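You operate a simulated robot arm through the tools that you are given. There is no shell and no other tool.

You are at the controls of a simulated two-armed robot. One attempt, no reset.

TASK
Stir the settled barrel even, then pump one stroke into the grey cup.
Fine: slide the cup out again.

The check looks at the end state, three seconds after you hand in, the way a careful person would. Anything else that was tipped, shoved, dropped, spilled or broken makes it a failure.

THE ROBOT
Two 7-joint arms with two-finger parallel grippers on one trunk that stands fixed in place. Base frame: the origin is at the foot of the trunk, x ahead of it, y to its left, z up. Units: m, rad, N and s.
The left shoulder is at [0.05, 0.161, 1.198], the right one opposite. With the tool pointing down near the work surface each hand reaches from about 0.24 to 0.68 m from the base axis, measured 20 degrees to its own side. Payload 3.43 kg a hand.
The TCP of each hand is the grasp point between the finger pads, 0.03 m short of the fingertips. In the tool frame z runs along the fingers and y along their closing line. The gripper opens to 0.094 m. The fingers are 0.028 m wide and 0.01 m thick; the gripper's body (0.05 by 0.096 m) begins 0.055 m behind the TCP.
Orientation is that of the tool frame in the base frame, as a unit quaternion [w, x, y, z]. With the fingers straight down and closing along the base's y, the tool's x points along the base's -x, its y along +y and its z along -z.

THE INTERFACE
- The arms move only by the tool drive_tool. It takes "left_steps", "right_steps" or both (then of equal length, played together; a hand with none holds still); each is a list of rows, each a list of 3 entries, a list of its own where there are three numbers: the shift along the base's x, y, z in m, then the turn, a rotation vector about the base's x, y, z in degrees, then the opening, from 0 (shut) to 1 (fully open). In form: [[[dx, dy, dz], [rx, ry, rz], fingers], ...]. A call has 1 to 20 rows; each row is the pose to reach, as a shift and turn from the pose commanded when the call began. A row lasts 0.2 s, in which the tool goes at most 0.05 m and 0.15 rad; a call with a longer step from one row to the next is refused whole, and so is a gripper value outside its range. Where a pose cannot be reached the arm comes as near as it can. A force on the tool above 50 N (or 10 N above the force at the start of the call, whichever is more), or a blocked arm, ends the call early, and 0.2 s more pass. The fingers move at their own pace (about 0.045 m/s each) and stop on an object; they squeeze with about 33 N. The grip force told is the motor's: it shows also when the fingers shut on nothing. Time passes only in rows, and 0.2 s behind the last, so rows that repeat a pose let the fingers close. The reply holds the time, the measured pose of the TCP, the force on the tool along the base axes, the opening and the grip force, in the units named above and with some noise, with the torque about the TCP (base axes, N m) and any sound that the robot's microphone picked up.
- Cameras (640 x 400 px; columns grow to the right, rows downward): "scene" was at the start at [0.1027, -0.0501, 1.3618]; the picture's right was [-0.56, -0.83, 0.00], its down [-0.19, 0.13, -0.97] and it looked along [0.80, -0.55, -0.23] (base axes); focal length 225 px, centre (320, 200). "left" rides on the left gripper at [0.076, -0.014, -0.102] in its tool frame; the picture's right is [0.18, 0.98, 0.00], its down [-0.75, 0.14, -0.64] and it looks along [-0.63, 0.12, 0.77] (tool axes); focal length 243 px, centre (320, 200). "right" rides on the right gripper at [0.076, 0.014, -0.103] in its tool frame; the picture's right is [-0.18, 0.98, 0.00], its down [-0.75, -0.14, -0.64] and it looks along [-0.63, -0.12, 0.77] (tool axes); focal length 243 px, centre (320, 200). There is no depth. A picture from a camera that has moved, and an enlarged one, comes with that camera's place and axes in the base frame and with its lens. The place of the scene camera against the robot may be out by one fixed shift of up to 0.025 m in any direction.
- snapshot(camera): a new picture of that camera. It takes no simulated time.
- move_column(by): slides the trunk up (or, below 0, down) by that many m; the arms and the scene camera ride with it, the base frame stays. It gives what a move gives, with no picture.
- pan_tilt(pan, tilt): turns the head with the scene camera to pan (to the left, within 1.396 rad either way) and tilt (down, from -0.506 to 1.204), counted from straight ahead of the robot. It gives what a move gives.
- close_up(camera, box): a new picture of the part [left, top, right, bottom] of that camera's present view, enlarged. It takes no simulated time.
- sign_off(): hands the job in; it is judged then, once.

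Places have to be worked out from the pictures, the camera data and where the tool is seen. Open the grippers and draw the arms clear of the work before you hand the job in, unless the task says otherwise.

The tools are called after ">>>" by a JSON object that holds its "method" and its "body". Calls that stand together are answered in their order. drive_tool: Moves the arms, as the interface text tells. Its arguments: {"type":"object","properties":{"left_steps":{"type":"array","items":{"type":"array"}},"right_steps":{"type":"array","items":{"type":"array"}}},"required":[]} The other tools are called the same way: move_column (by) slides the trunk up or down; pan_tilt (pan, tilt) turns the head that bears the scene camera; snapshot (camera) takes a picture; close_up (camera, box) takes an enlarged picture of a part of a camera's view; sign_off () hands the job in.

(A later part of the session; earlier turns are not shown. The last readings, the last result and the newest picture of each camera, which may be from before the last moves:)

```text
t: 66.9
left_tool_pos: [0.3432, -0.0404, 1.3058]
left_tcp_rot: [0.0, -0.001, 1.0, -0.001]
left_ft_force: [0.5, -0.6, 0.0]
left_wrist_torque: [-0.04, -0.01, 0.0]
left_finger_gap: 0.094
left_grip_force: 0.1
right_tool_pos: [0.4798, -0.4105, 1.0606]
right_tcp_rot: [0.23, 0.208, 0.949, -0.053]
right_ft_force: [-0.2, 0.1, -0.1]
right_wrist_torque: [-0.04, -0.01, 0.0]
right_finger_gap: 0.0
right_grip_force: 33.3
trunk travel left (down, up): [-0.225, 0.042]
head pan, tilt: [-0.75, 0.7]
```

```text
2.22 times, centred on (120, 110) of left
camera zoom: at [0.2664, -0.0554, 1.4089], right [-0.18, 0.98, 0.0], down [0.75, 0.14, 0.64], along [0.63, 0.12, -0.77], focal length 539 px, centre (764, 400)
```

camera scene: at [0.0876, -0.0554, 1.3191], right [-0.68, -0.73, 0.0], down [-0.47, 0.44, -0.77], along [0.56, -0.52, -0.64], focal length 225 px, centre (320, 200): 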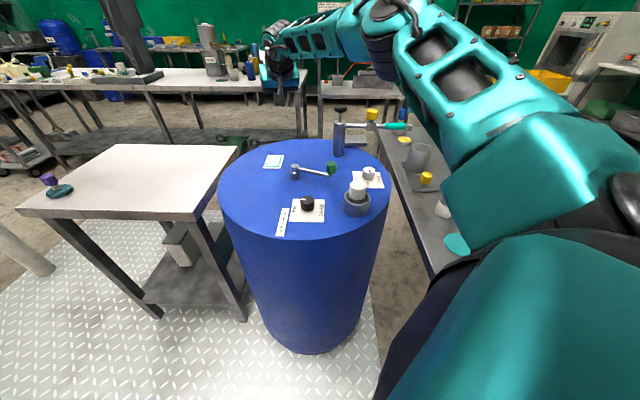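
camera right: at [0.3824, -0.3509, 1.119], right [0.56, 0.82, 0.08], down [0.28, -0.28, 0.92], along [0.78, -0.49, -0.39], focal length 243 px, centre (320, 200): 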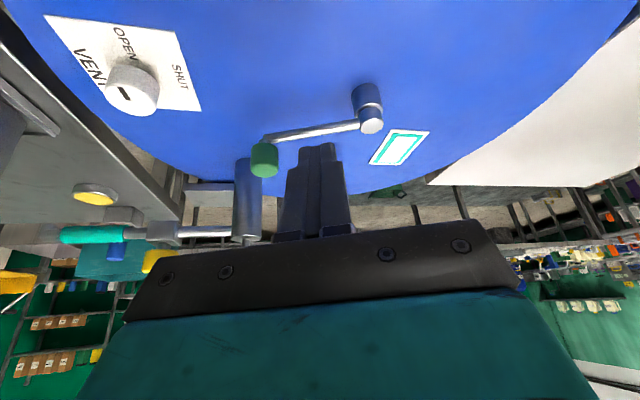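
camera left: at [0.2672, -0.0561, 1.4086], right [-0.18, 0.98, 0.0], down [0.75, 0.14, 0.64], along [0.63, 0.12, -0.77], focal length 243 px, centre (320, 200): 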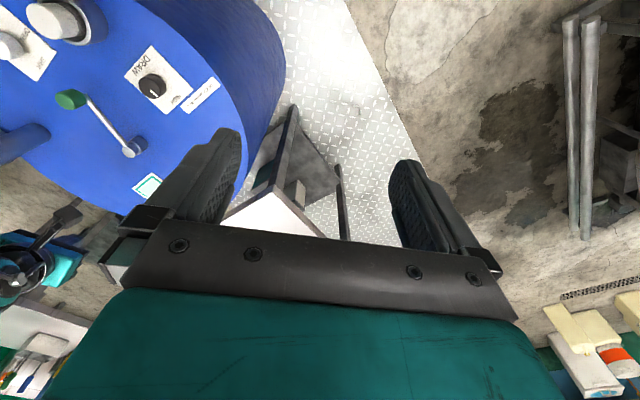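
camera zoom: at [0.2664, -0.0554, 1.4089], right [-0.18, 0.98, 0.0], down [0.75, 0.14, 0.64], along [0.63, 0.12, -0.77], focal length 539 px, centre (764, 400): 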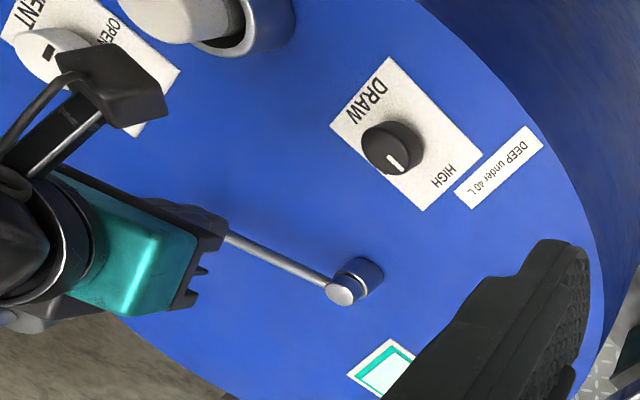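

The knob is now at about (0.557, -0.534), angle ≈246°. I'll try pushing on the knob itself, with fingertips at z ≈ 0.95 so the gripper body stays well above it, and first test the clockwise direction over the near side. I move above the start point on the knob's far side.

>>> {"method": "drive_tool", "body": {"right_steps": [[[0.03, -0.03, 0.0], [0, 0, 0], 0], [[0.06, -0.06, 0.0], [0, 0, 0], 0], [[0.09, -0.09, 0.0], [0, 0, 0], 0], [[0.116, -0.119, 0.0], [0, 0, 0], 0], [[0.116, -0.119, -0.03], [0, 0, 0], 0]]}}

>>> {"method": "snapshot", "body": {"camera": "right"}}

>>> {"method": "close_up", "body": {"camera": "scene", "box": [230, 100, 400, 240]}}

>>> {"method": "close_up", "body": {"camera": "left", "box": [0, 20, 200, 200]}}

```text
t: 68.1
left_tool_pos: [0.3449, -0.0423, 1.3054]
left_tcp_rot: [0.0, -0.001, 1.0, 0.0]
left_ft_force: [-0.1, 0.5, 0.1]
left_wrist_torque: [0.03, 0.01, 0.01]
left_finger_gap: 0.094
left_grip_force: 0.1
right_tool_pos: [0.5975, -0.5326, 1.0289]
right_tcp_rot: [0.228, 0.208, 0.95, -0.052]
right_ft_force: [-0.1, 0.3, -0.2]
right_wrist_torque: [0.0, 0.01, 0.01]
right_finger_gap: 0.0001
right_grip_force: 33.3
trunk travel left (down, up): [-0.225, 0.042]
head pan, tilt: [-0.75, 0.7]
```

```text
taken
camera right: at [0.4995, -0.472, 1.0875], right [0.56, 0.82, 0.08], down [0.29, -0.28, 0.92], along [0.78, -0.49, -0.4], focal length 243 px, centre (320, 200)
```

right: 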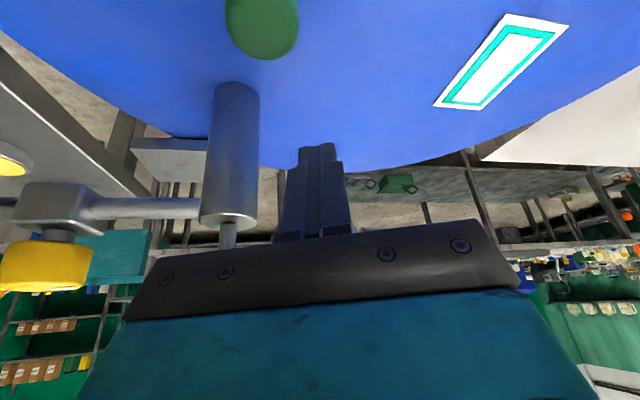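

```text
2.86 times, centred on (315, 170) of scene
camera zoom: at [0.0879, -0.0556, 1.3191], right [-0.68, -0.73, 0.0], down [-0.47, 0.44, -0.76], along [0.56, -0.52, -0.64], focal length 644 px, centre (334, 286)
```

zoom: 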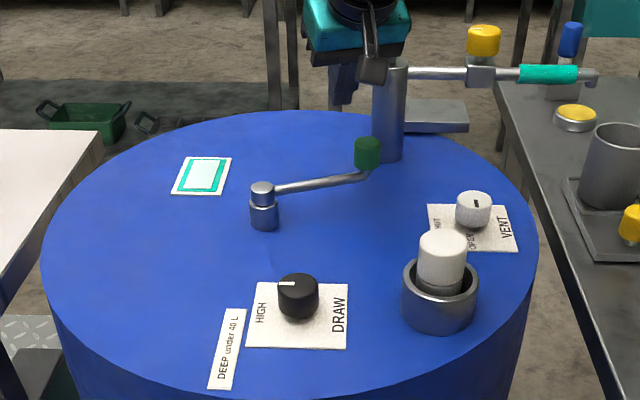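

```text
2.22 times, centred on (100, 110) of left
camera zoom: at [0.2674, -0.0564, 1.4085], right [-0.18, 0.98, 0.0], down [0.75, 0.14, 0.64], along [0.63, 0.12, -0.77], focal length 539 px, centre (809, 400)
```

zoom: 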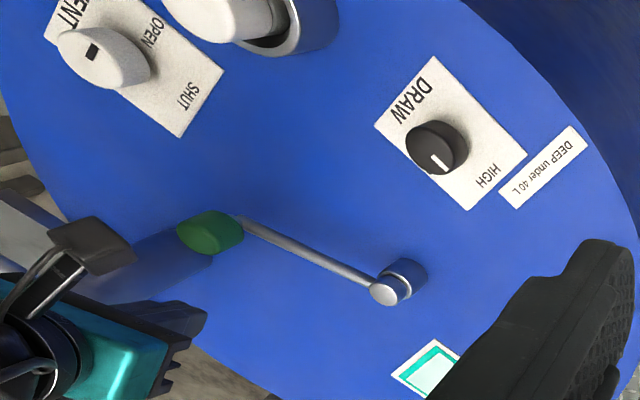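

The peg is on the far side of the knob, about 5 cm from it. I lower to TCP z 0.977 and push clockwise (toward the robot) along the circle at 30°/s for about 60°.

>>> {"method": "drive_tool", "body": {"right_steps": [[[0, 0, -0.025], [0, 0, 0], 0], [[0, 0, -0.052], [0, 0, 0], 0], [[-0.0125, 0.0007, -0.052], [0, 0, 0], 0], [[-0.0249, 0.0026, -0.052], [0, 0, 0], 0], [[-0.0371, 0.0059, -0.052], [0, 0, 0], 0], [[-0.0488, 0.0104, -0.052], [0, 0, 0], 0], [[-0.06, 0.0161, -0.052], [0, 0, 0], 0], [[-0.0705, 0.0229, -0.052], [0, 0, 0], 0], [[-0.0803, 0.0308, -0.052], [0, 0, 0], 0], [[-0.0892, 0.0397, -0.052], [0, 0, 0], 0]]}}

>>> {"method": "snapshot", "body": {"camera": "right"}}

>>> {"method": "close_up", "body": {"camera": "scene", "box": [230, 100, 400, 240]}}

>>> {"method": "close_up", "body": {"camera": "left", "box": [0, 20, 200, 200]}}

```text
t: 70.3
left_tool_pos: [0.3447, -0.0424, 1.305]
left_tcp_rot: [0.001, -0.001, 1.0, -0.001]
left_ft_force: [-0.1, 0.6, 0.1]
left_wrist_torque: [-0.02, -0.03, -0.01]
left_finger_gap: 0.094
left_grip_force: 0.1
right_tool_pos: [0.5082, -0.4923, 0.9778]
right_tcp_rot: [0.228, 0.209, 0.95, -0.052]
right_ft_force: [-0.2, -0.2, 0.1]
right_wrist_torque: [0.02, 0.03, 0.02]
right_finger_gap: 0.0001
right_grip_force: 33.0
trunk travel left (down, up): [-0.225, 0.042]
head pan, tilt: [-0.75, 0.7]
```

```text
taken
camera right: at [0.4106, -0.4315, 1.0355], right [0.56, 0.82, 0.08], down [0.29, -0.28, 0.92], along [0.78, -0.49, -0.4], focal length 243 px, centre (320, 200)
```

right: 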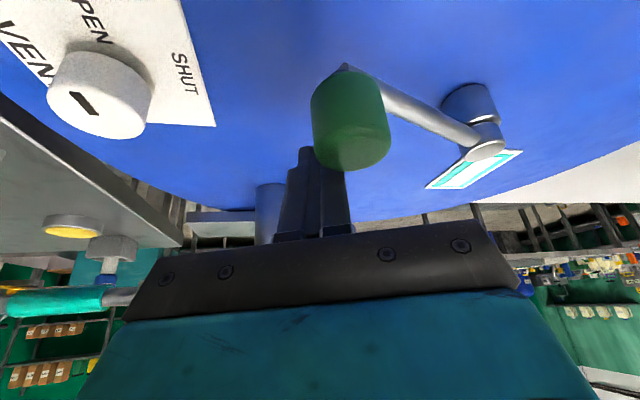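

```text
2.86 times, centred on (315, 170) of scene
camera zoom: at [0.0876, -0.0552, 1.3191], right [-0.68, -0.73, 0.0], down [-0.47, 0.44, -0.77], along [0.56, -0.52, -0.64], focal length 644 px, centre (334, 286)
```

zoom: 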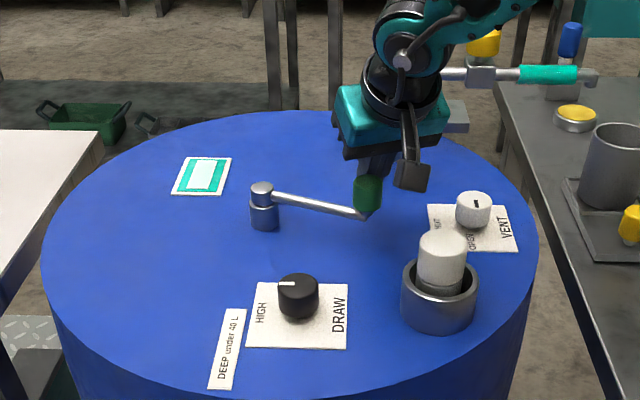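

```text
2.22 times, centred on (100, 110) of left
camera zoom: at [0.2671, -0.056, 1.4086], right [-0.18, 0.98, 0.0], down [0.75, 0.14, 0.64], along [0.63, 0.12, -0.77], focal length 539 px, centre (809, 400)
```

zoom: 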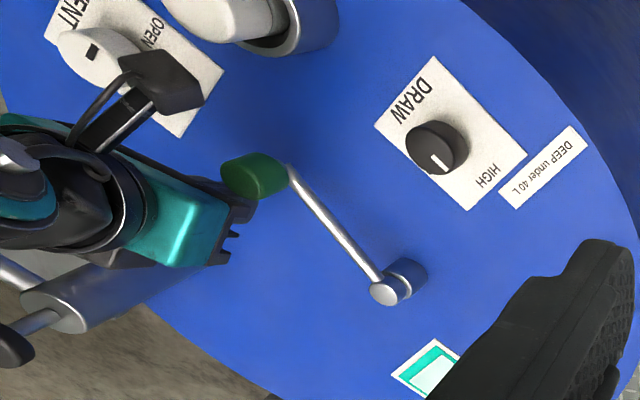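

The knob moved back about 40° with hardly any force. I check the window again.

>>> {"method": "close_up", "body": {"camera": "scene", "box": [255, 145, 300, 180]}}

```text
11.43 times, centred on (278, 162) of scene
camera zoom: at [0.0876, -0.0552, 1.3191], right [-0.68, -0.73, 0.0], down [-0.47, 0.44, -0.77], along [0.56, -0.52, -0.64], focal length 2574 px, centre (806, 629)
```

zoom: 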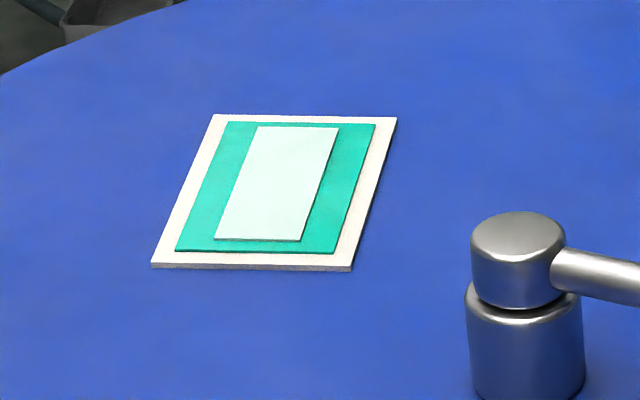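

The pale bar shrank again (133 → 108 → 85 px), so each ~40° of turning in either direction helps; about 140° more is needed. I continue clockwise another 70°.

>>> {"method": "drive_tool", "body": {"right_steps": [[[-0.0079, 0.0098, 0], [0, 0, 0], 0], [[-0.0147, 0.0203, 0], [0, 0, 0], 0], [[-0.0204, 0.0315, 0], [0, 0, 0], 0], [[-0.0249, 0.0432, 0], [0, 0, 0], 0], [[-0.0282, 0.0554, 0], [0, 0, 0], 0], [[-0.0301, 0.0678, 0], [0, 0, 0], 0], [[-0.0308, 0.0803, 0], [0, 0, 0], 0], [[-0.0301, 0.0928, 0], [0, 0, 0], 0], [[-0.0282, 0.1052, 0], [0, 0, 0], 0], [[-0.0249, 0.1174, 0], [0, 0, 0], 0], [[-0.0204, 0.1291, 0], [0, 0, 0], 0], [[-0.0147, 0.1403, 0], [0, 0, 0], 0]]}}

>>> {"method": "snapshot", "body": {"camera": "right"}}

>>> {"method": "close_up", "body": {"camera": "scene", "box": [230, 100, 400, 240]}}

>>> {"method": "close_up", "body": {"camera": "scene", "box": [255, 145, 300, 180]}}

>>> {"method": "close_up", "body": {"camera": "left", "box": [0, 20, 200, 200]}}

```text
t: 70.8
left_tool_pos: [0.3438, -0.0413, 1.306]
left_tcp_rot: [0.001, -0.001, 1.0, 0.0]
left_ft_force: [-1.3, 1.7, 0.8]
left_wrist_torque: [-0.01, -0.03, -0.01]
left_finger_gap: 0.0941
left_grip_force: 0.1
right_tool_pos: [0.5057, -0.4875, 0.9865]
right_tcp_rot: [0.24, 0.211, 0.946, -0.06]
right_ft_force: [11.5, -13.9, 0.9]
right_wrist_torque: [-0.03, -0.03, -0.15]
right_finger_gap: 0.0002
right_grip_force: 33.0
trunk travel left (down, up): [-0.225, 0.042]
head pan, tilt: [-0.75, 0.7]
stopped in row 2 (right hand): the force on the tool passed its limit at 59 N (the readings are from after the stop); the commanded pose is now the measured one
```

```text
taken
camera right: at [0.4059, -0.4256, 1.0404], right [0.57, 0.82, 0.08], down [0.26, -0.27, 0.93], along [0.78, -0.51, -0.37], focal length 243 px, centre (320, 200)
```

right: 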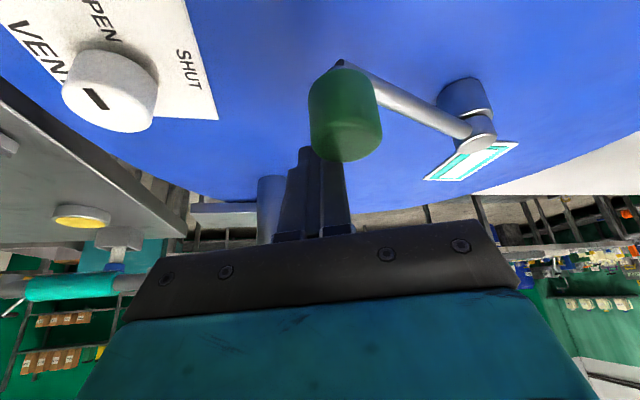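

```text
2.86 times, centred on (315, 170) of scene
camera zoom: at [0.0875, -0.055, 1.3192], right [-0.68, -0.73, 0.0], down [-0.47, 0.44, -0.77], along [0.56, -0.52, -0.64], focal length 644 px, centre (334, 286)
```

zoom: 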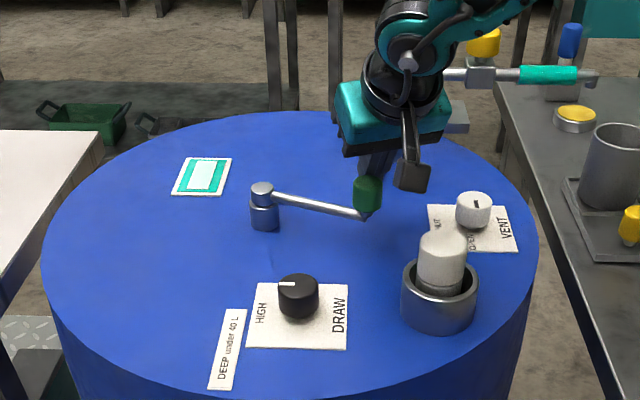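

```text
11.43 times, centred on (278, 162) of scene
camera zoom: at [0.0875, -0.055, 1.3192], right [-0.68, -0.73, 0.0], down [-0.47, 0.44, -0.77], along [0.56, -0.52, -0.64], focal length 2574 px, centre (806, 629)
```

zoom: 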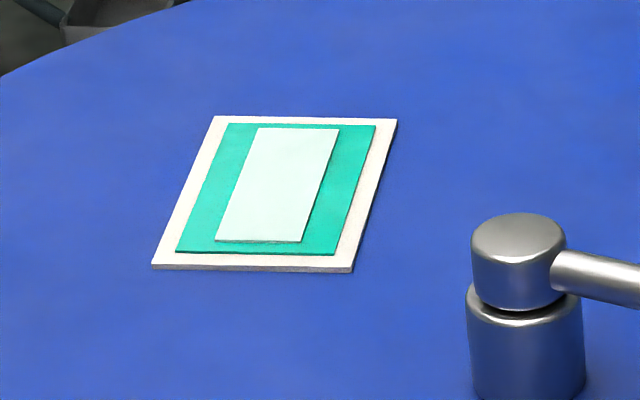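

```text
2.22 times, centred on (100, 110) of left
camera zoom: at [0.267, -0.0557, 1.4087], right [-0.19, 0.98, 0.0], down [0.75, 0.14, 0.64], along [0.63, 0.12, -0.77], focal length 539 px, centre (809, 400)
```

zoom: 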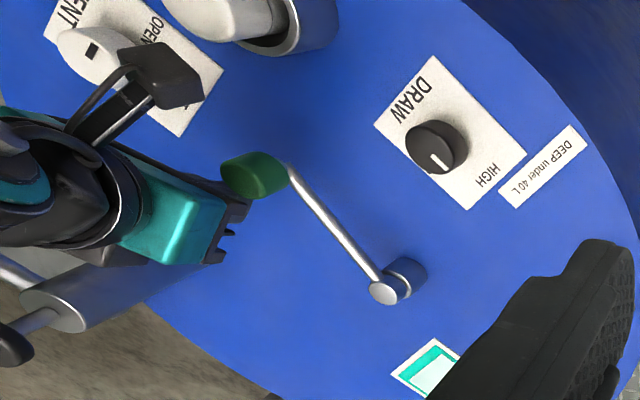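

It's blocked at the original angle (~206°), and the earlier push was blocked near 246°, so the crank seems to rock between two stops; each sweep shrinks the bar. I'll grip the knob and rock it. First I raise the hand, open the fingers and turn it to about -55° yaw.

>>> {"method": "drive_tool", "body": {"right_steps": [[[0.006, -0.006, 0.02], [0, 0, 0], 0], [[0.0, 0.0, 0.06], [0, 0, 0], 0.5], [[-0.01, 0.01, 0.08], [0, 0, -8], 1], [[-0.018, 0.02, 0.08], [0, 0, -16], 1], [[-0.018, 0.022, 0.08], [0, 0, -24], 1], [[-0.018, 0.023, 0.08], [0, 0, -30], 1]]}}

>>> {"method": "drive_tool", "body": {"right_steps": [[[0, 0, 0], [4.1, 2.9, 0], 1], [[0, 0, 0], [8.2, 5.7, 0], 1]]}}

>>> {"method": "snapshot", "body": {"camera": "right"}}

>>> {"method": "close_up", "body": {"camera": "left", "box": [0, 20, 200, 200]}}

>>> {"method": "close_up", "body": {"camera": "scene", "box": [230, 100, 400, 240]}}

```text
t: 72.2
left_tool_pos: [0.3455, -0.0424, 1.3058]
left_tcp_rot: [0.0, -0.001, 1.0, -0.001]
left_ft_force: [-0.5, -1.0, -0.6]
left_wrist_torque: [-0.01, 0.0, 0.01]
left_finger_gap: 0.094
left_grip_force: 0.1
right_tool_pos: [0.4852, -0.4634, 1.0633]
right_tcp_rot: [0.214, 0.449, 0.859, -0.118]
right_ft_force: [0.4, -0.7, 0.6]
right_wrist_torque: [-0.02, -0.01, 0.02]
right_finger_gap: 0.0939
right_grip_force: 0.0
trunk travel left (down, up): [-0.225, 0.042]
head pan, tilt: [-0.75, 0.7]
```

```text
t: 72.8
left_tool_pos: [0.3441, -0.041, 1.3057]
left_tcp_rot: [0.0, -0.002, 1.0, 0.0]
left_ft_force: [0.1, -0.1, -0.9]
left_wrist_torque: [0.03, 0.0, -0.02]
left_finger_gap: 0.094
left_grip_force: 0.0
right_tool_pos: [0.4853, -0.4627, 1.0628]
right_tcp_rot: [0.138, 0.456, 0.876, -0.078]
right_ft_force: [0.4, 0.0, -0.3]
right_wrist_torque: [0.01, 0.01, 0.0]
right_finger_gap: 0.0939
right_grip_force: 0.0
trunk travel left (down, up): [-0.225, 0.042]
head pan, tilt: [-0.75, 0.7]
```

```text
taken
camera right: at [0.4372, -0.3693, 1.138], right [0.91, 0.42, 0.05], down [0.19, -0.5, 0.85], along [0.38, -0.76, -0.53], focal length 243 px, centre (320, 200)
```

right: 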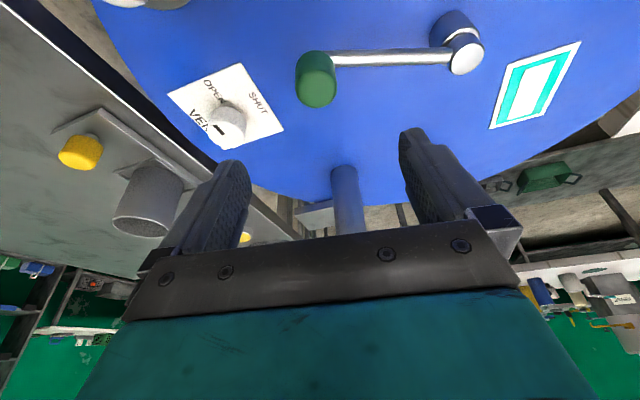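

```text
2.22 times, centred on (100, 110) of left
camera zoom: at [0.2673, -0.0563, 1.4085], right [-0.18, 0.98, 0.0], down [0.75, 0.14, 0.64], along [0.63, 0.12, -0.77], focal length 539 px, centre (809, 400)
```

zoom: 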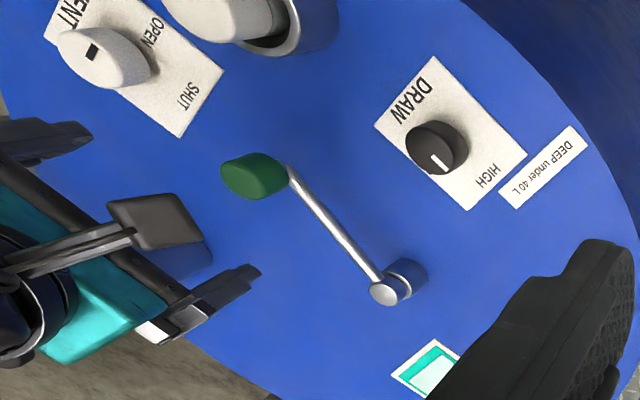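

```text
2.86 times, centred on (315, 170) of scene
camera zoom: at [0.0877, -0.0555, 1.3191], right [-0.68, -0.73, 0.0], down [-0.47, 0.44, -0.76], along [0.56, -0.52, -0.64], focal length 644 px, centre (334, 286)
```

zoom: 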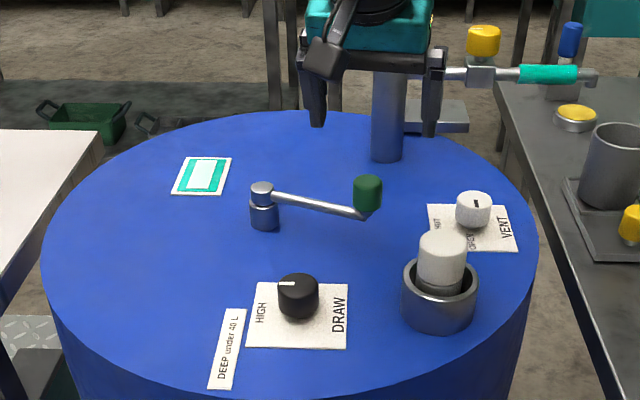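

The open fingers are lined up with the knob at (0.489, -0.468). I lower to TCP z 0.978 (tips just above the rod) and close on the knob.

>>> {"method": "drive_tool", "body": {"right_steps": [[[0.001, -0.0015, -0.03], [0, 0, 0], 1], [[0.001, -0.0015, -0.06], [0, 0, 0], 1], [[0.001, -0.0015, -0.085], [0, 0, 0], 1], [[0.001, -0.0015, -0.085], [0, 0, 0], 0.7], [[0.001, -0.0015, -0.085], [0, 0, 0], 0.5], [[0.001, -0.0015, -0.085], [0, 0, 0], 0.25], [[0.001, -0.0015, -0.085], [0, 0, 0], 0.2], [[0.001, -0.0015, -0.085], [0, 0, 0], 0.2], [[0.001, -0.0015, -0.085], [0, 0, 0], 0.2]]}}

>>> {"method": "snapshot", "body": {"camera": "right"}}

>>> {"method": "close_up", "body": {"camera": "left", "box": [0, 20, 200, 200]}}

```text
t: 74.8
left_tool_pos: [0.3449, -0.0415, 1.3044]
left_tcp_rot: [0.0, -0.001, 1.0, -0.001]
left_ft_force: [-0.6, -0.2, 0.3]
left_wrist_torque: [0.01, 0.01, 0.01]
left_finger_gap: 0.0941
left_grip_force: 0.1
right_tool_pos: [0.4875, -0.464, 0.9772]
right_tcp_rot: [0.14, 0.456, 0.875, -0.077]
right_ft_force: [7.0, 4.5, 1.7]
right_wrist_torque: [0.22, -0.47, 0.08]
right_finger_gap: 0.0298
right_grip_force: 45.2
trunk travel left (down, up): [-0.225, 0.042]
head pan, tilt: [-0.75, 0.7]
```

```text
taken
camera right: at [0.4395, -0.3712, 1.0526], right [0.91, 0.42, 0.05], down [0.18, -0.5, 0.85], along [0.38, -0.76, -0.53], focal length 243 px, centre (320, 200)
```

right: 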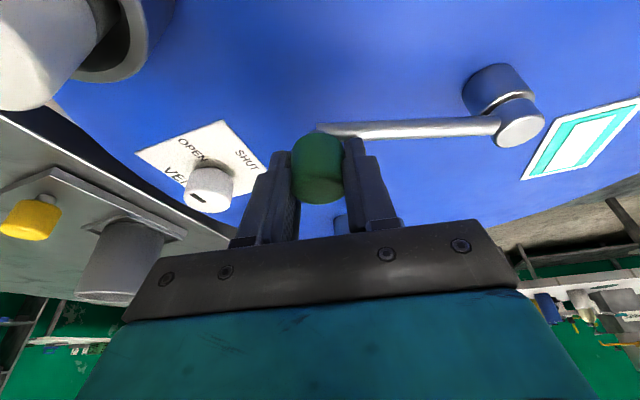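

```text
2.22 times, centred on (100, 110) of left
camera zoom: at [0.2679, -0.0555, 1.4084], right [-0.19, 0.98, 0.0], down [0.75, 0.14, 0.64], along [0.63, 0.12, -0.77], focal length 539 px, centre (809, 400)
```

zoom: 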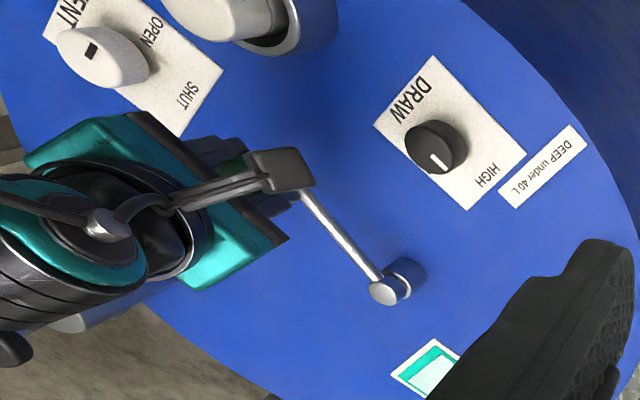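

Gripped at 0.030 m. I rotate the hand rigidly about the pivot (0.6025, -0.412) counter-clockwise by 30° in 5° rows and check the force.

>>> {"method": "drive_tool", "body": {"right_steps": [[[0.005, -0.0098, 0], [0, 0, 5], 0.2], [[0.0108, -0.0192, 0], [0, 0, 10], 0.2], [[0.0174, -0.028, 0], [0, 0, 15], 0.2], [[0.0248, -0.0362, 0], [0, 0, 20], 0.2], [[0.0328, -0.0437, 0], [0, 0, 25], 0.2], [[0.0415, -0.0505, 0], [0, 0, 30], 0.2]]}}

>>> {"method": "close_up", "body": {"camera": "scene", "box": [255, 145, 300, 180]}}

>>> {"method": "close_up", "body": {"camera": "left", "box": [0, 20, 200, 200]}}

```text
t: 76.2
left_tool_pos: [0.347, -0.0401, 1.3042]
left_tcp_rot: [-0.001, -0.001, 1.0, -0.001]
left_ft_force: [-0.5, 0.5, 0.1]
left_wrist_torque: [-0.04, 0.0, -0.03]
left_finger_gap: 0.0938
left_grip_force: 0.3
right_tool_pos: [0.5299, -0.5119, 0.9771]
right_tcp_rot: [0.153, 0.213, 0.964, -0.038]
right_ft_force: [10.9, 19.2, -8.6]
right_wrist_torque: [0.63, -0.58, 0.04]
right_finger_gap: 0.03
right_grip_force: 44.8
trunk travel left (down, up): [-0.225, 0.042]
head pan, tilt: [-0.75, 0.7]
```

```text
11.43 times, centred on (278, 162) of scene
camera zoom: at [0.0896, -0.0539, 1.319], right [-0.68, -0.73, 0.0], down [-0.47, 0.44, -0.76], along [0.56, -0.52, -0.64], focal length 2574 px, centre (806, 629)
```

zoom: 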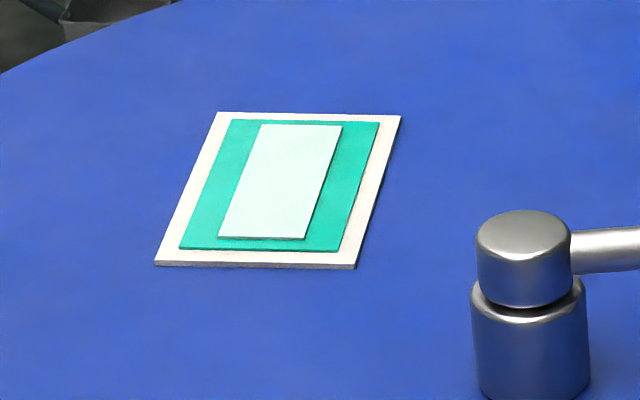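

```text
2.22 times, centred on (100, 110) of left
camera zoom: at [0.2693, -0.0546, 1.4081], right [-0.18, 0.98, 0.0], down [0.75, 0.14, 0.64], along [0.63, 0.12, -0.77], focal length 539 px, centre (809, 400)
```

zoom: 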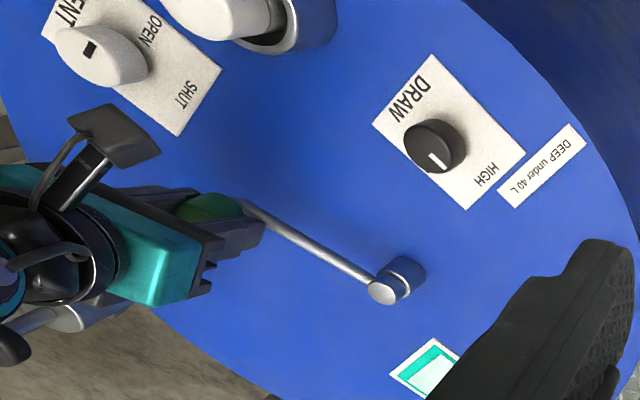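

The crank moved easily under the grip, but the bar hasn't changed for this 30°, so progress may come in steps or need more travel. I continue counter-clockwise past the earlier "stop" at 246° with the grip, easing the radius in by 2 mm.

>>> {"method": "drive_tool", "body": {"right_steps": [[[0.0104, -0.0044, 0], [0, 0, 3], 0.2], [[0.02, -0.0094, 0], [0, 0, 6], 0.2], [[0.03, -0.0138, 0], [0, 0, 9], 0.2]]}}

>>> {"method": "close_up", "body": {"camera": "scene", "box": [255, 145, 300, 180]}}

>>> {"method": "close_up", "body": {"camera": "left", "box": [0, 20, 200, 200]}}

```text
t: 77.1
left_tool_pos: [0.339, -0.0401, 1.307]
left_tcp_rot: [0.002, 0.0, 1.0, -0.001]
left_ft_force: [-0.5, 0.5, -0.2]
left_wrist_torque: [0.0, -0.02, -0.04]
left_finger_gap: 0.0942
left_grip_force: 0.0
right_tool_pos: [0.5461, -0.5187, 0.9785]
right_tcp_rot: [0.141, 0.142, 0.98, -0.021]
right_ft_force: [-22.8, 10.6, 19.0]
right_wrist_torque: [1.16, 0.62, -0.15]
right_finger_gap: 0.0291
right_grip_force: 45.2
trunk travel left (down, up): [-0.225, 0.042]
head pan, tilt: [-0.75, 0.7]
stopped in row 3 (right hand): the force on the tool passed its limit at 57 N (the readings are from after the stop); the commanded pose is now the measured one
```

```text
11.43 times, centred on (278, 162) of scene
camera zoom: at [0.0831, -0.0532, 1.3203], right [-0.68, -0.73, 0.0], down [-0.47, 0.44, -0.77], along [0.56, -0.52, -0.64], focal length 2574 px, centre (806, 629)
```

zoom: 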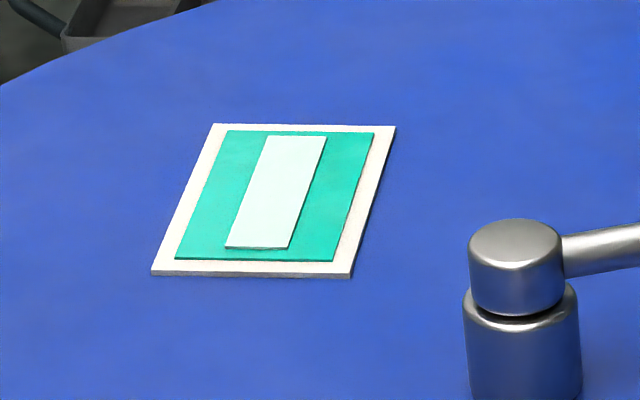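

```text
2.22 times, centred on (100, 110) of left
camera zoom: at [0.2621, -0.054, 1.4104], right [-0.19, 0.98, 0.0], down [0.75, 0.14, 0.65], along [0.64, 0.12, -0.76], focal length 539 px, centre (809, 400)
```

zoom: 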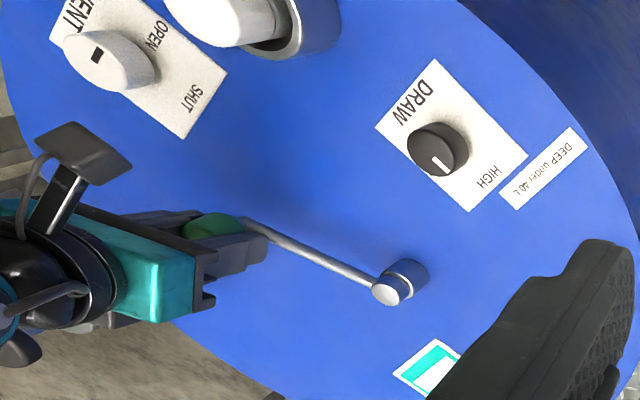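

The bar dropped to 63 px on reaching the stop: each full sweep between the stops counts one step, so about three more sweeps. I swing back clockwise to the other stop with the grip.

>>> {"method": "drive_tool", "body": {"right_steps": [[[-0.0098, 0.0048, 0], [0, 0, -5.3], 0.2], [[-0.0189, 0.0104, 0], [0, 0, -10.4], 0.2], [[-0.0275, 0.0168, 0], [0, 0, -15.5], 0.2], [[-0.0356, 0.024, 0], [0, 0, -20.6], 0.2], [[-0.043, 0.0319, 0], [0, 0, -25.7], 0.2], [[-0.0498, 0.0405, 0], [0, 0, -30.8], 0.2], [[-0.0558, 0.0496, 0], [0, 0, -35.9], 0.2], [[-0.0599, 0.0575, 0], [0, 0, -38], 0.2]]}}

>>> {"method": "close_up", "body": {"camera": "scene", "box": [255, 145, 300, 180]}}

>>> {"method": "close_up", "body": {"camera": "left", "box": [0, 20, 200, 200]}}

```text
t: 78.9
left_tool_pos: [0.342, -0.0401, 1.3062]
left_tcp_rot: [0.002, -0.001, 1.0, -0.001]
left_ft_force: [-0.8, 0.1, 0.4]
left_wrist_torque: [-0.01, 0.01, -0.02]
left_finger_gap: 0.0939
left_grip_force: 0.1
right_tool_pos: [0.4884, -0.468, 0.9776]
right_tcp_rot: [0.131, 0.454, 0.878, -0.069]
right_ft_force: [-4.4, -9.7, 33.2]
right_wrist_torque: [-0.13, -0.05, -0.84]
right_finger_gap: 0.029
right_grip_force: 45.4
trunk travel left (down, up): [-0.225, 0.042]
head pan, tilt: [-0.75, 0.7]
```

```text
11.43 times, centred on (278, 162) of scene
camera zoom: at [0.0845, -0.0538, 1.3196], right [-0.68, -0.73, 0.0], down [-0.47, 0.44, -0.77], along [0.56, -0.52, -0.64], focal length 2574 px, centre (806, 629)
```

zoom: 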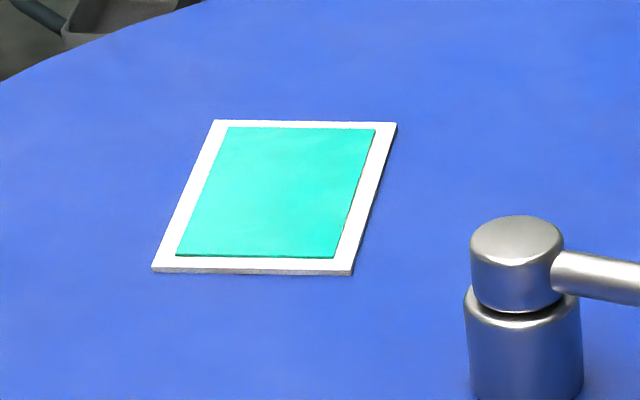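

```text
2.22 times, centred on (100, 110) of left
camera zoom: at [0.2637, -0.0544, 1.4095], right [-0.19, 0.98, 0.0], down [0.75, 0.14, 0.64], along [0.63, 0.12, -0.76], focal length 539 px, centre (809, 400)
```

zoom: 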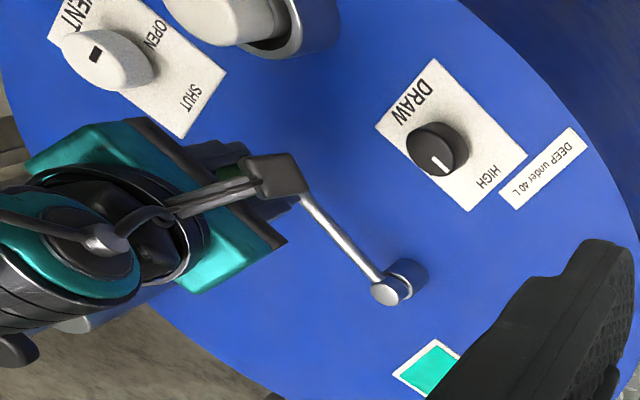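

The window is fully teal now: the barrel is even. I release the knob and lift straight up.

>>> {"method": "drive_tool", "body": {"right_steps": [[[0, 0, 0.003], [0, 0, 0], 0.4], [[0, 0, 0.003], [0, 0, 0], 0.7], [[0, 0, 0.003], [0, 0, 0], 0.9], [[0, 0, 0.003], [0, 0, 0], 0.9], [[0, 0, 0.03], [0, 0, 0], 0.9], [[0, 0, 0.07], [0, 0, 0], 0.9], [[0, 0, 0.11], [0, 0, 0], 1], [[-0.02, 0, 0.14], [0, 0, 0], 1]]}}

>>> {"method": "snapshot", "body": {"camera": "right"}}

>>> {"method": "close_up", "body": {"camera": "scene", "box": [230, 90, 440, 240]}}

```text
t: 80.7
left_tool_pos: [0.3436, -0.0422, 1.306]
left_tcp_rot: [0.001, -0.001, 1.0, 0.0]
left_ft_force: [-0.9, -0.2, 0.4]
left_wrist_torque: [0.01, -0.01, 0.05]
left_finger_gap: 0.094
left_grip_force: 0.1
right_tool_pos: [0.4703, -0.4657, 1.1131]
right_tcp_rot: [0.126, 0.453, 0.88, -0.07]
right_ft_force: [0.1, -1.0, -0.2]
right_wrist_torque: [0.0, 0.01, 0.01]
right_finger_gap: 0.0941
right_grip_force: 0.0
trunk travel left (down, up): [-0.225, 0.042]
head pan, tilt: [-0.75, 0.7]
```

```text
taken
camera right: at [0.4237, -0.3742, 1.1919], right [0.9, 0.43, 0.05], down [0.2, -0.52, 0.83], along [0.38, -0.74, -0.56], focal length 243 px, centre (320, 200)
```

right: 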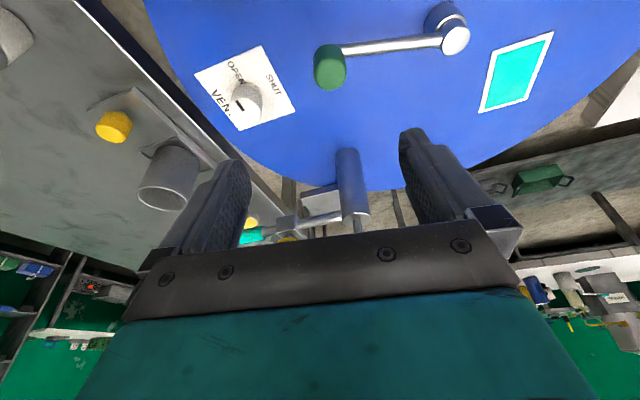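

```text
2.67 times, centred on (335, 165) of scene
camera zoom: at [0.087, -0.0553, 1.3191], right [-0.68, -0.73, 0.0], down [-0.47, 0.44, -0.77], along [0.56, -0.52, -0.64], focal length 601 px, centre (280, 293)
```

zoom: 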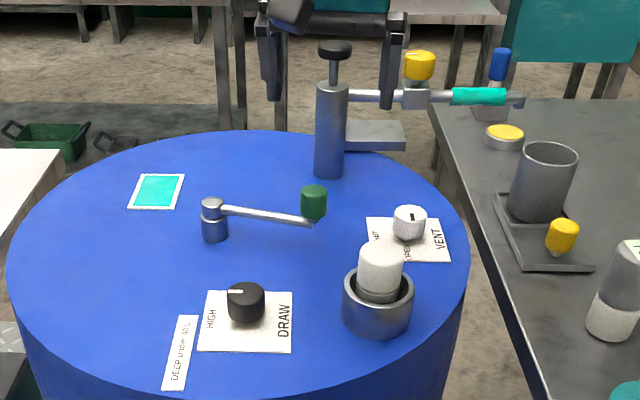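

All even. Next the cup: I move the hand over toward the tray's yellow knob for a close look before gripping it.

>>> {"method": "drive_tool", "body": {"right_steps": [[[-0.034, -0.026, 0.0], [-1.5, -1, 0], 1], [[-0.068, -0.052, 0.0], [-3, -2, 0], 1], [[-0.102, -0.078, 0.0], [-4.6, -3, 0], 1], [[-0.136, -0.104, 0.0], [-6.1, -4, 0], 1], [[-0.17, -0.13, 0.0], [-7.6, -5, 0], 1], [[-0.195, -0.155, -0.01], [-9.2, -6, 0], 1]]}}

>>> {"method": "snapshot", "body": {"camera": "right"}}

>>> {"method": "close_up", "body": {"camera": "scene", "box": [370, 110, 490, 220]}}

```text
t: 82.1
left_tool_pos: [0.3439, -0.0431, 1.305]
left_tcp_rot: [0.001, -0.001, 1.0, 0.001]
left_ft_force: [-0.2, 0.6, 0.0]
left_wrist_torque: [0.0, 0.0, 0.01]
left_finger_gap: 0.0941
left_grip_force: 0.1
right_tool_pos: [0.2751, -0.6214, 1.1036]
right_tcp_rot: [0.208, 0.443, 0.864, -0.114]
right_ft_force: [-0.7, -0.4, -0.5]
right_wrist_torque: [0.05, -0.05, -0.01]
right_finger_gap: 0.094
right_grip_force: 0.0
trunk travel left (down, up): [-0.225, 0.042]
head pan, tilt: [-0.75, 0.7]
```

```text
taken
camera right: at [0.2206, -0.5204, 1.16], right [0.9, 0.44, 0.07], down [0.11, -0.38, 0.92], along [0.43, -0.82, -0.39], focal length 243 px, centre (320, 200)
```

right: 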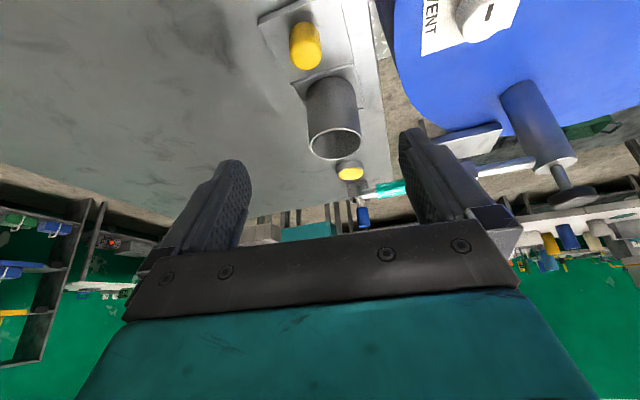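

```text
3.64 times, centred on (430, 165) of scene
camera zoom: at [0.0875, -0.0555, 1.3191], right [-0.68, -0.73, 0.0], down [-0.47, 0.44, -0.77], along [0.56, -0.52, -0.64], focal length 819 px, centre (-80, 327)
```

zoom: 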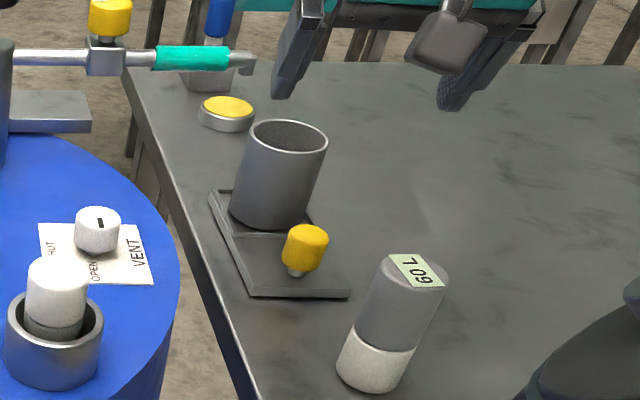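

>>> {"method": "close_up", "body": {"camera": "right", "box": [250, 0, 410, 220]}}

>>> {"method": "close_up", "body": {"camera": "right", "box": [260, 0, 360, 90]}}

>>> {"method": "close_up", "body": {"camera": "right", "box": [310, 120, 410, 230]}}

>>> {"method": "close_up", "body": {"camera": "scene", "box": [395, 140, 475, 205]}}

```text
1.82 times, centred on (330, 110) of right
camera zoom: at [0.2206, -0.5204, 1.16], right [0.9, 0.44, 0.07], down [0.11, -0.38, 0.92], along [0.43, -0.82, -0.39], focal length 441 px, centre (302, 364)
```

zoom: 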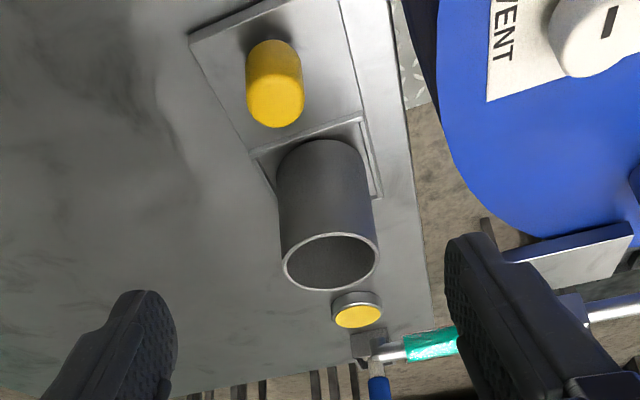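

```text
4.44 times, centred on (310, 45) of right
camera zoom: at [0.2206, -0.5204, 1.16], right [0.9, 0.44, 0.07], down [0.11, -0.38, 0.92], along [0.43, -0.82, -0.39], focal length 1078 px, centre (364, 889)
```

zoom: 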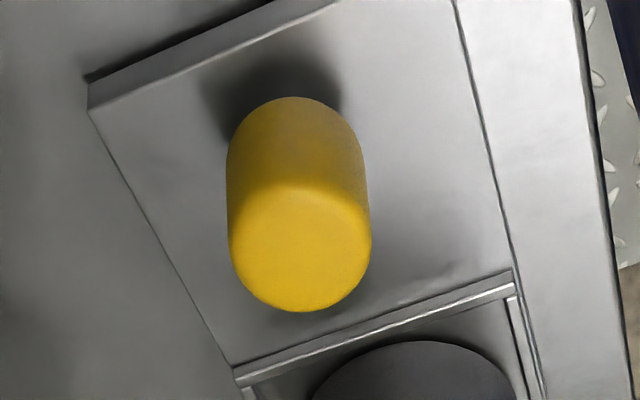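

```text
3.64 times, centred on (360, 175) of right
camera zoom: at [0.2206, -0.5204, 1.16], right [0.9, 0.44, 0.07], down [0.11, -0.38, 0.92], along [0.43, -0.82, -0.39], focal length 882 px, centre (174, 291)
```

zoom: 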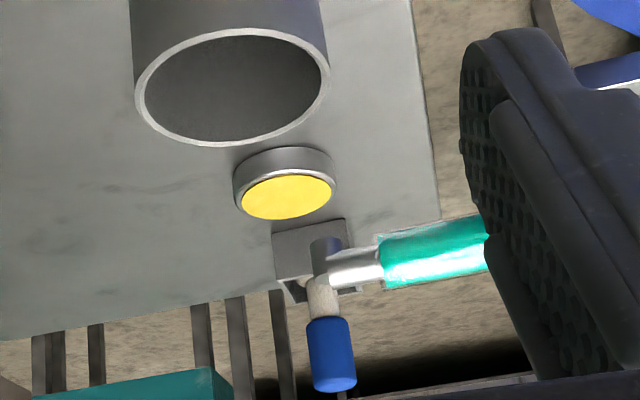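

```text
6.15 times, centred on (435, 172) of scene
camera zoom: at [0.0875, -0.0555, 1.3191], right [-0.68, -0.73, 0.0], down [-0.47, 0.44, -0.77], along [0.56, -0.52, -0.64], focal length 1386 px, centre (-388, 369)
```

zoom: 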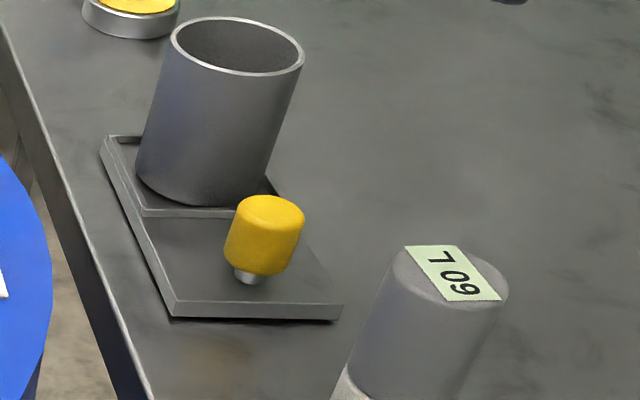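

The tray is a plate with a raised rim round the cup; knob at about (0.290, -0.662, top z 0.938), cup centre (0.353, -0.7215), nozzle (0.435, -0.789, tip ≈1.0), so a slide of about 0.106 m along (0.71, -0.71). I descend above the knob first.

>>> {"method": "drive_tool", "body": {"right_steps": [[[0.004, -0.012, -0.03], [0, 0, 0], 1], [[0.008, -0.024, -0.06], [0, 0, 0], 1], [[0.0105, -0.0344, -0.1], [0, 0, 0], 0.8], [[0.0105, -0.0344, -0.12], [0, 0, 0], 0.8]]}}

>>> {"method": "snapshot", "body": {"camera": "right"}}

>>> {"method": "close_up", "body": {"camera": "scene", "box": [370, 110, 490, 220]}}

```text
t: 83.1
left_tool_pos: [0.3445, -0.0416, 1.3049]
left_tcp_rot: [0.001, -0.001, 1.0, -0.001]
left_ft_force: [0.7, 0.0, 0.3]
left_wrist_torque: [0.02, -0.02, 0.01]
left_finger_gap: 0.0941
left_grip_force: 0.1
right_tool_pos: [0.285, -0.6544, 0.9815]
right_tcp_rot: [0.208, 0.443, 0.864, -0.115]
right_ft_force: [0.1, 0.6, 0.9]
right_wrist_torque: [0.02, 0.01, 0.05]
right_finger_gap: 0.0752
right_grip_force: 0.0
trunk travel left (down, up): [-0.225, 0.042]
head pan, tilt: [-0.75, 0.7]
```

```text
taken
camera right: at [0.2313, -0.5534, 1.0382], right [0.9, 0.44, 0.07], down [0.11, -0.38, 0.92], along [0.43, -0.82, -0.39], focal length 243 px, centre (320, 200)
```

right: 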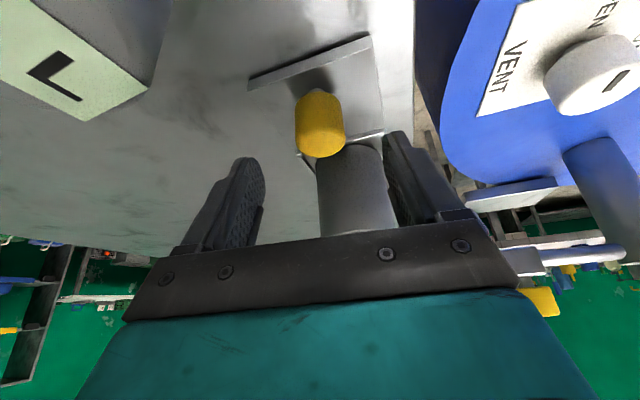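

```text
3.64 times, centred on (430, 165) of scene
camera zoom: at [0.0877, -0.0553, 1.3191], right [-0.68, -0.73, 0.0], down [-0.47, 0.44, -0.76], along [0.56, -0.52, -0.64], focal length 819 px, centre (-80, 327)
```

zoom: 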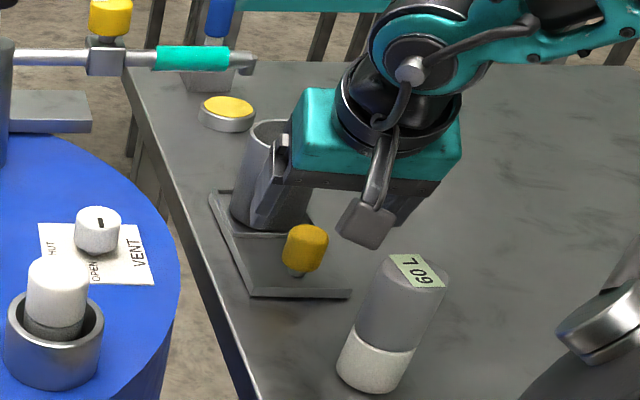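

Lowering at this tilt would bring the camera within a few mm of the gauge, so I reduce the tilt to about 10° before going down to the knob.

>>> {"method": "drive_tool", "body": {"right_steps": [[[0.001, -0.002, 0.01], [4.7, 3.4, 0], 0.8], [[0.002, -0.004, 0.01], [9.4, 6.8, 0], 0.8], [[0.0035, -0.0055, 0.01], [14.1, 10.2, 0], 0.8]]}}

>>> {"method": "snapshot", "body": {"camera": "right"}}

>>> {"method": "close_up", "body": {"camera": "scene", "box": [370, 110, 490, 220]}}

```text
t: 83.9
left_tool_pos: [0.3446, -0.0407, 1.3053]
left_tcp_rot: [0.0, -0.001, 1.0, 0.0]
left_ft_force: [0.5, 0.7, 0.3]
left_wrist_torque: [0.01, -0.02, 0.02]
left_finger_gap: 0.0939
left_grip_force: 0.0
right_tool_pos: [0.2876, -0.6613, 0.9924]
right_tcp_rot: [0.074, 0.453, 0.887, -0.046]
right_ft_force: [-0.1, -1.0, 0.3]
right_wrist_torque: [-0.01, -0.01, -0.02]
right_finger_gap: 0.0752
right_grip_force: 0.0
trunk travel left (down, up): [-0.225, 0.042]
head pan, tilt: [-0.75, 0.7]
```

```text
taken
camera right: at [0.2471, -0.5774, 1.0811], right [0.9, 0.43, 0.02], down [0.26, -0.59, 0.77], along [0.34, -0.69, -0.64], focal length 243 px, centre (320, 200)
```

right: 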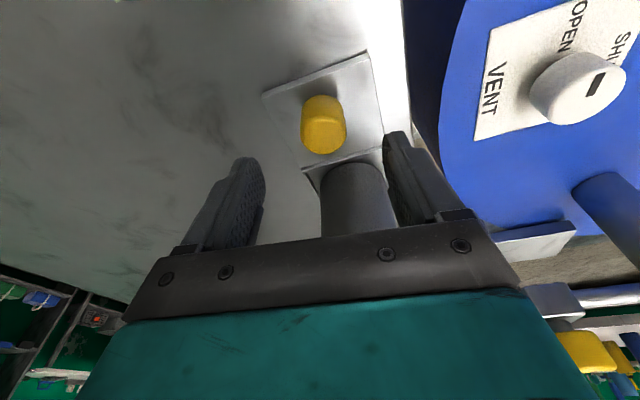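

```text
3.64 times, centred on (430, 165) of scene
camera zoom: at [0.0878, -0.0555, 1.319], right [-0.68, -0.73, 0.0], down [-0.47, 0.44, -0.76], along [0.56, -0.52, -0.64], focal length 819 px, centre (-80, 327)
```

zoom: 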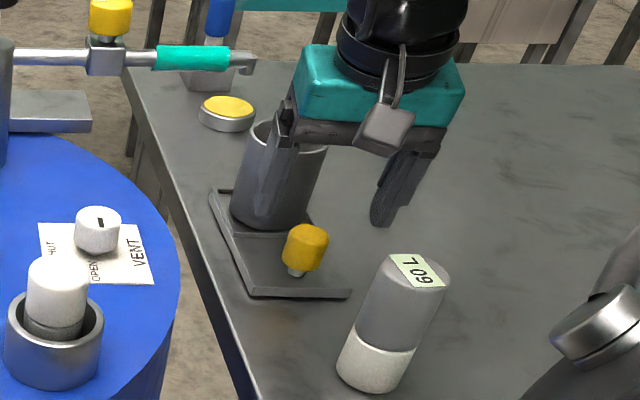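

Aligned over the knob. I lower to TCP z 0.945 and close on it.

>>> {"method": "drive_tool", "body": {"right_steps": [[[0.003, -0.0015, -0.02], [0, 0, 0], 0.8], [[0.003, -0.0015, -0.04], [0, 0, 0], 0.8], [[0.003, -0.0015, -0.048], [0, 0, 0], 0.8], [[0.003, -0.0015, -0.048], [0, 0, 0], 0.5], [[0.003, -0.0015, -0.048], [0, 0, 0], 0.25], [[0.003, -0.0015, -0.048], [0, 0, 0], 0.2], [[0.003, -0.0015, -0.048], [0, 0, 0], 0.2], [[0.003, -0.0015, -0.048], [0, 0, 0], 0.2]]}}

>>> {"method": "snapshot", "body": {"camera": "right"}}

>>> {"method": "close_up", "body": {"camera": "scene", "box": [370, 110, 490, 220]}}

```text
t: 85.7
left_tool_pos: [0.3453, -0.0415, 1.3053]
left_tcp_rot: [-0.001, -0.001, 1.0, -0.001]
left_ft_force: [-0.2, 0.7, -0.6]
left_wrist_torque: [-0.01, -0.02, 0.0]
left_finger_gap: 0.0939
left_grip_force: 0.0
right_tool_pos: [0.2932, -0.6619, 0.9443]
right_tcp_rot: [0.075, 0.453, 0.887, -0.046]
right_ft_force: [4.0, 4.2, -0.7]
right_wrist_torque: [0.12, -0.16, 0.14]
right_finger_gap: 0.0306
right_grip_force: 45.1
trunk travel left (down, up): [-0.225, 0.042]
head pan, tilt: [-0.75, 0.7]
```

```text
taken
camera right: at [0.251, -0.5779, 1.033], right [0.9, 0.43, 0.02], down [0.26, -0.59, 0.77], along [0.34, -0.69, -0.64], focal length 243 px, centre (320, 200)
```

right: 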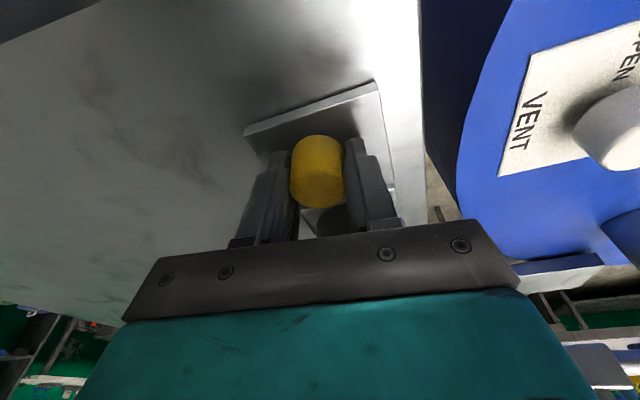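

```text
3.64 times, centred on (430, 165) of scene
camera zoom: at [0.0881, -0.0551, 1.319], right [-0.68, -0.73, 0.0], down [-0.47, 0.44, -0.76], along [0.56, -0.52, -0.64], focal length 819 px, centre (-80, 327)
```

zoom: 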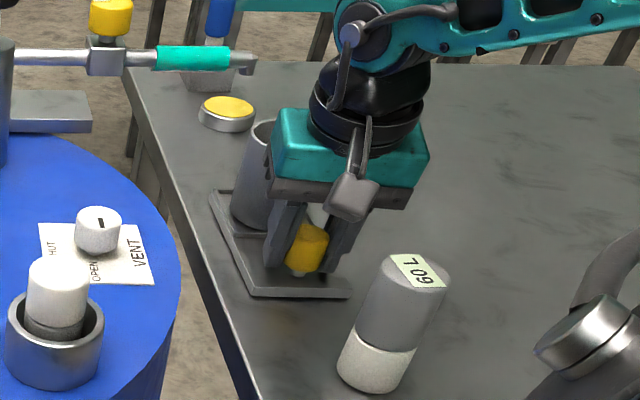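

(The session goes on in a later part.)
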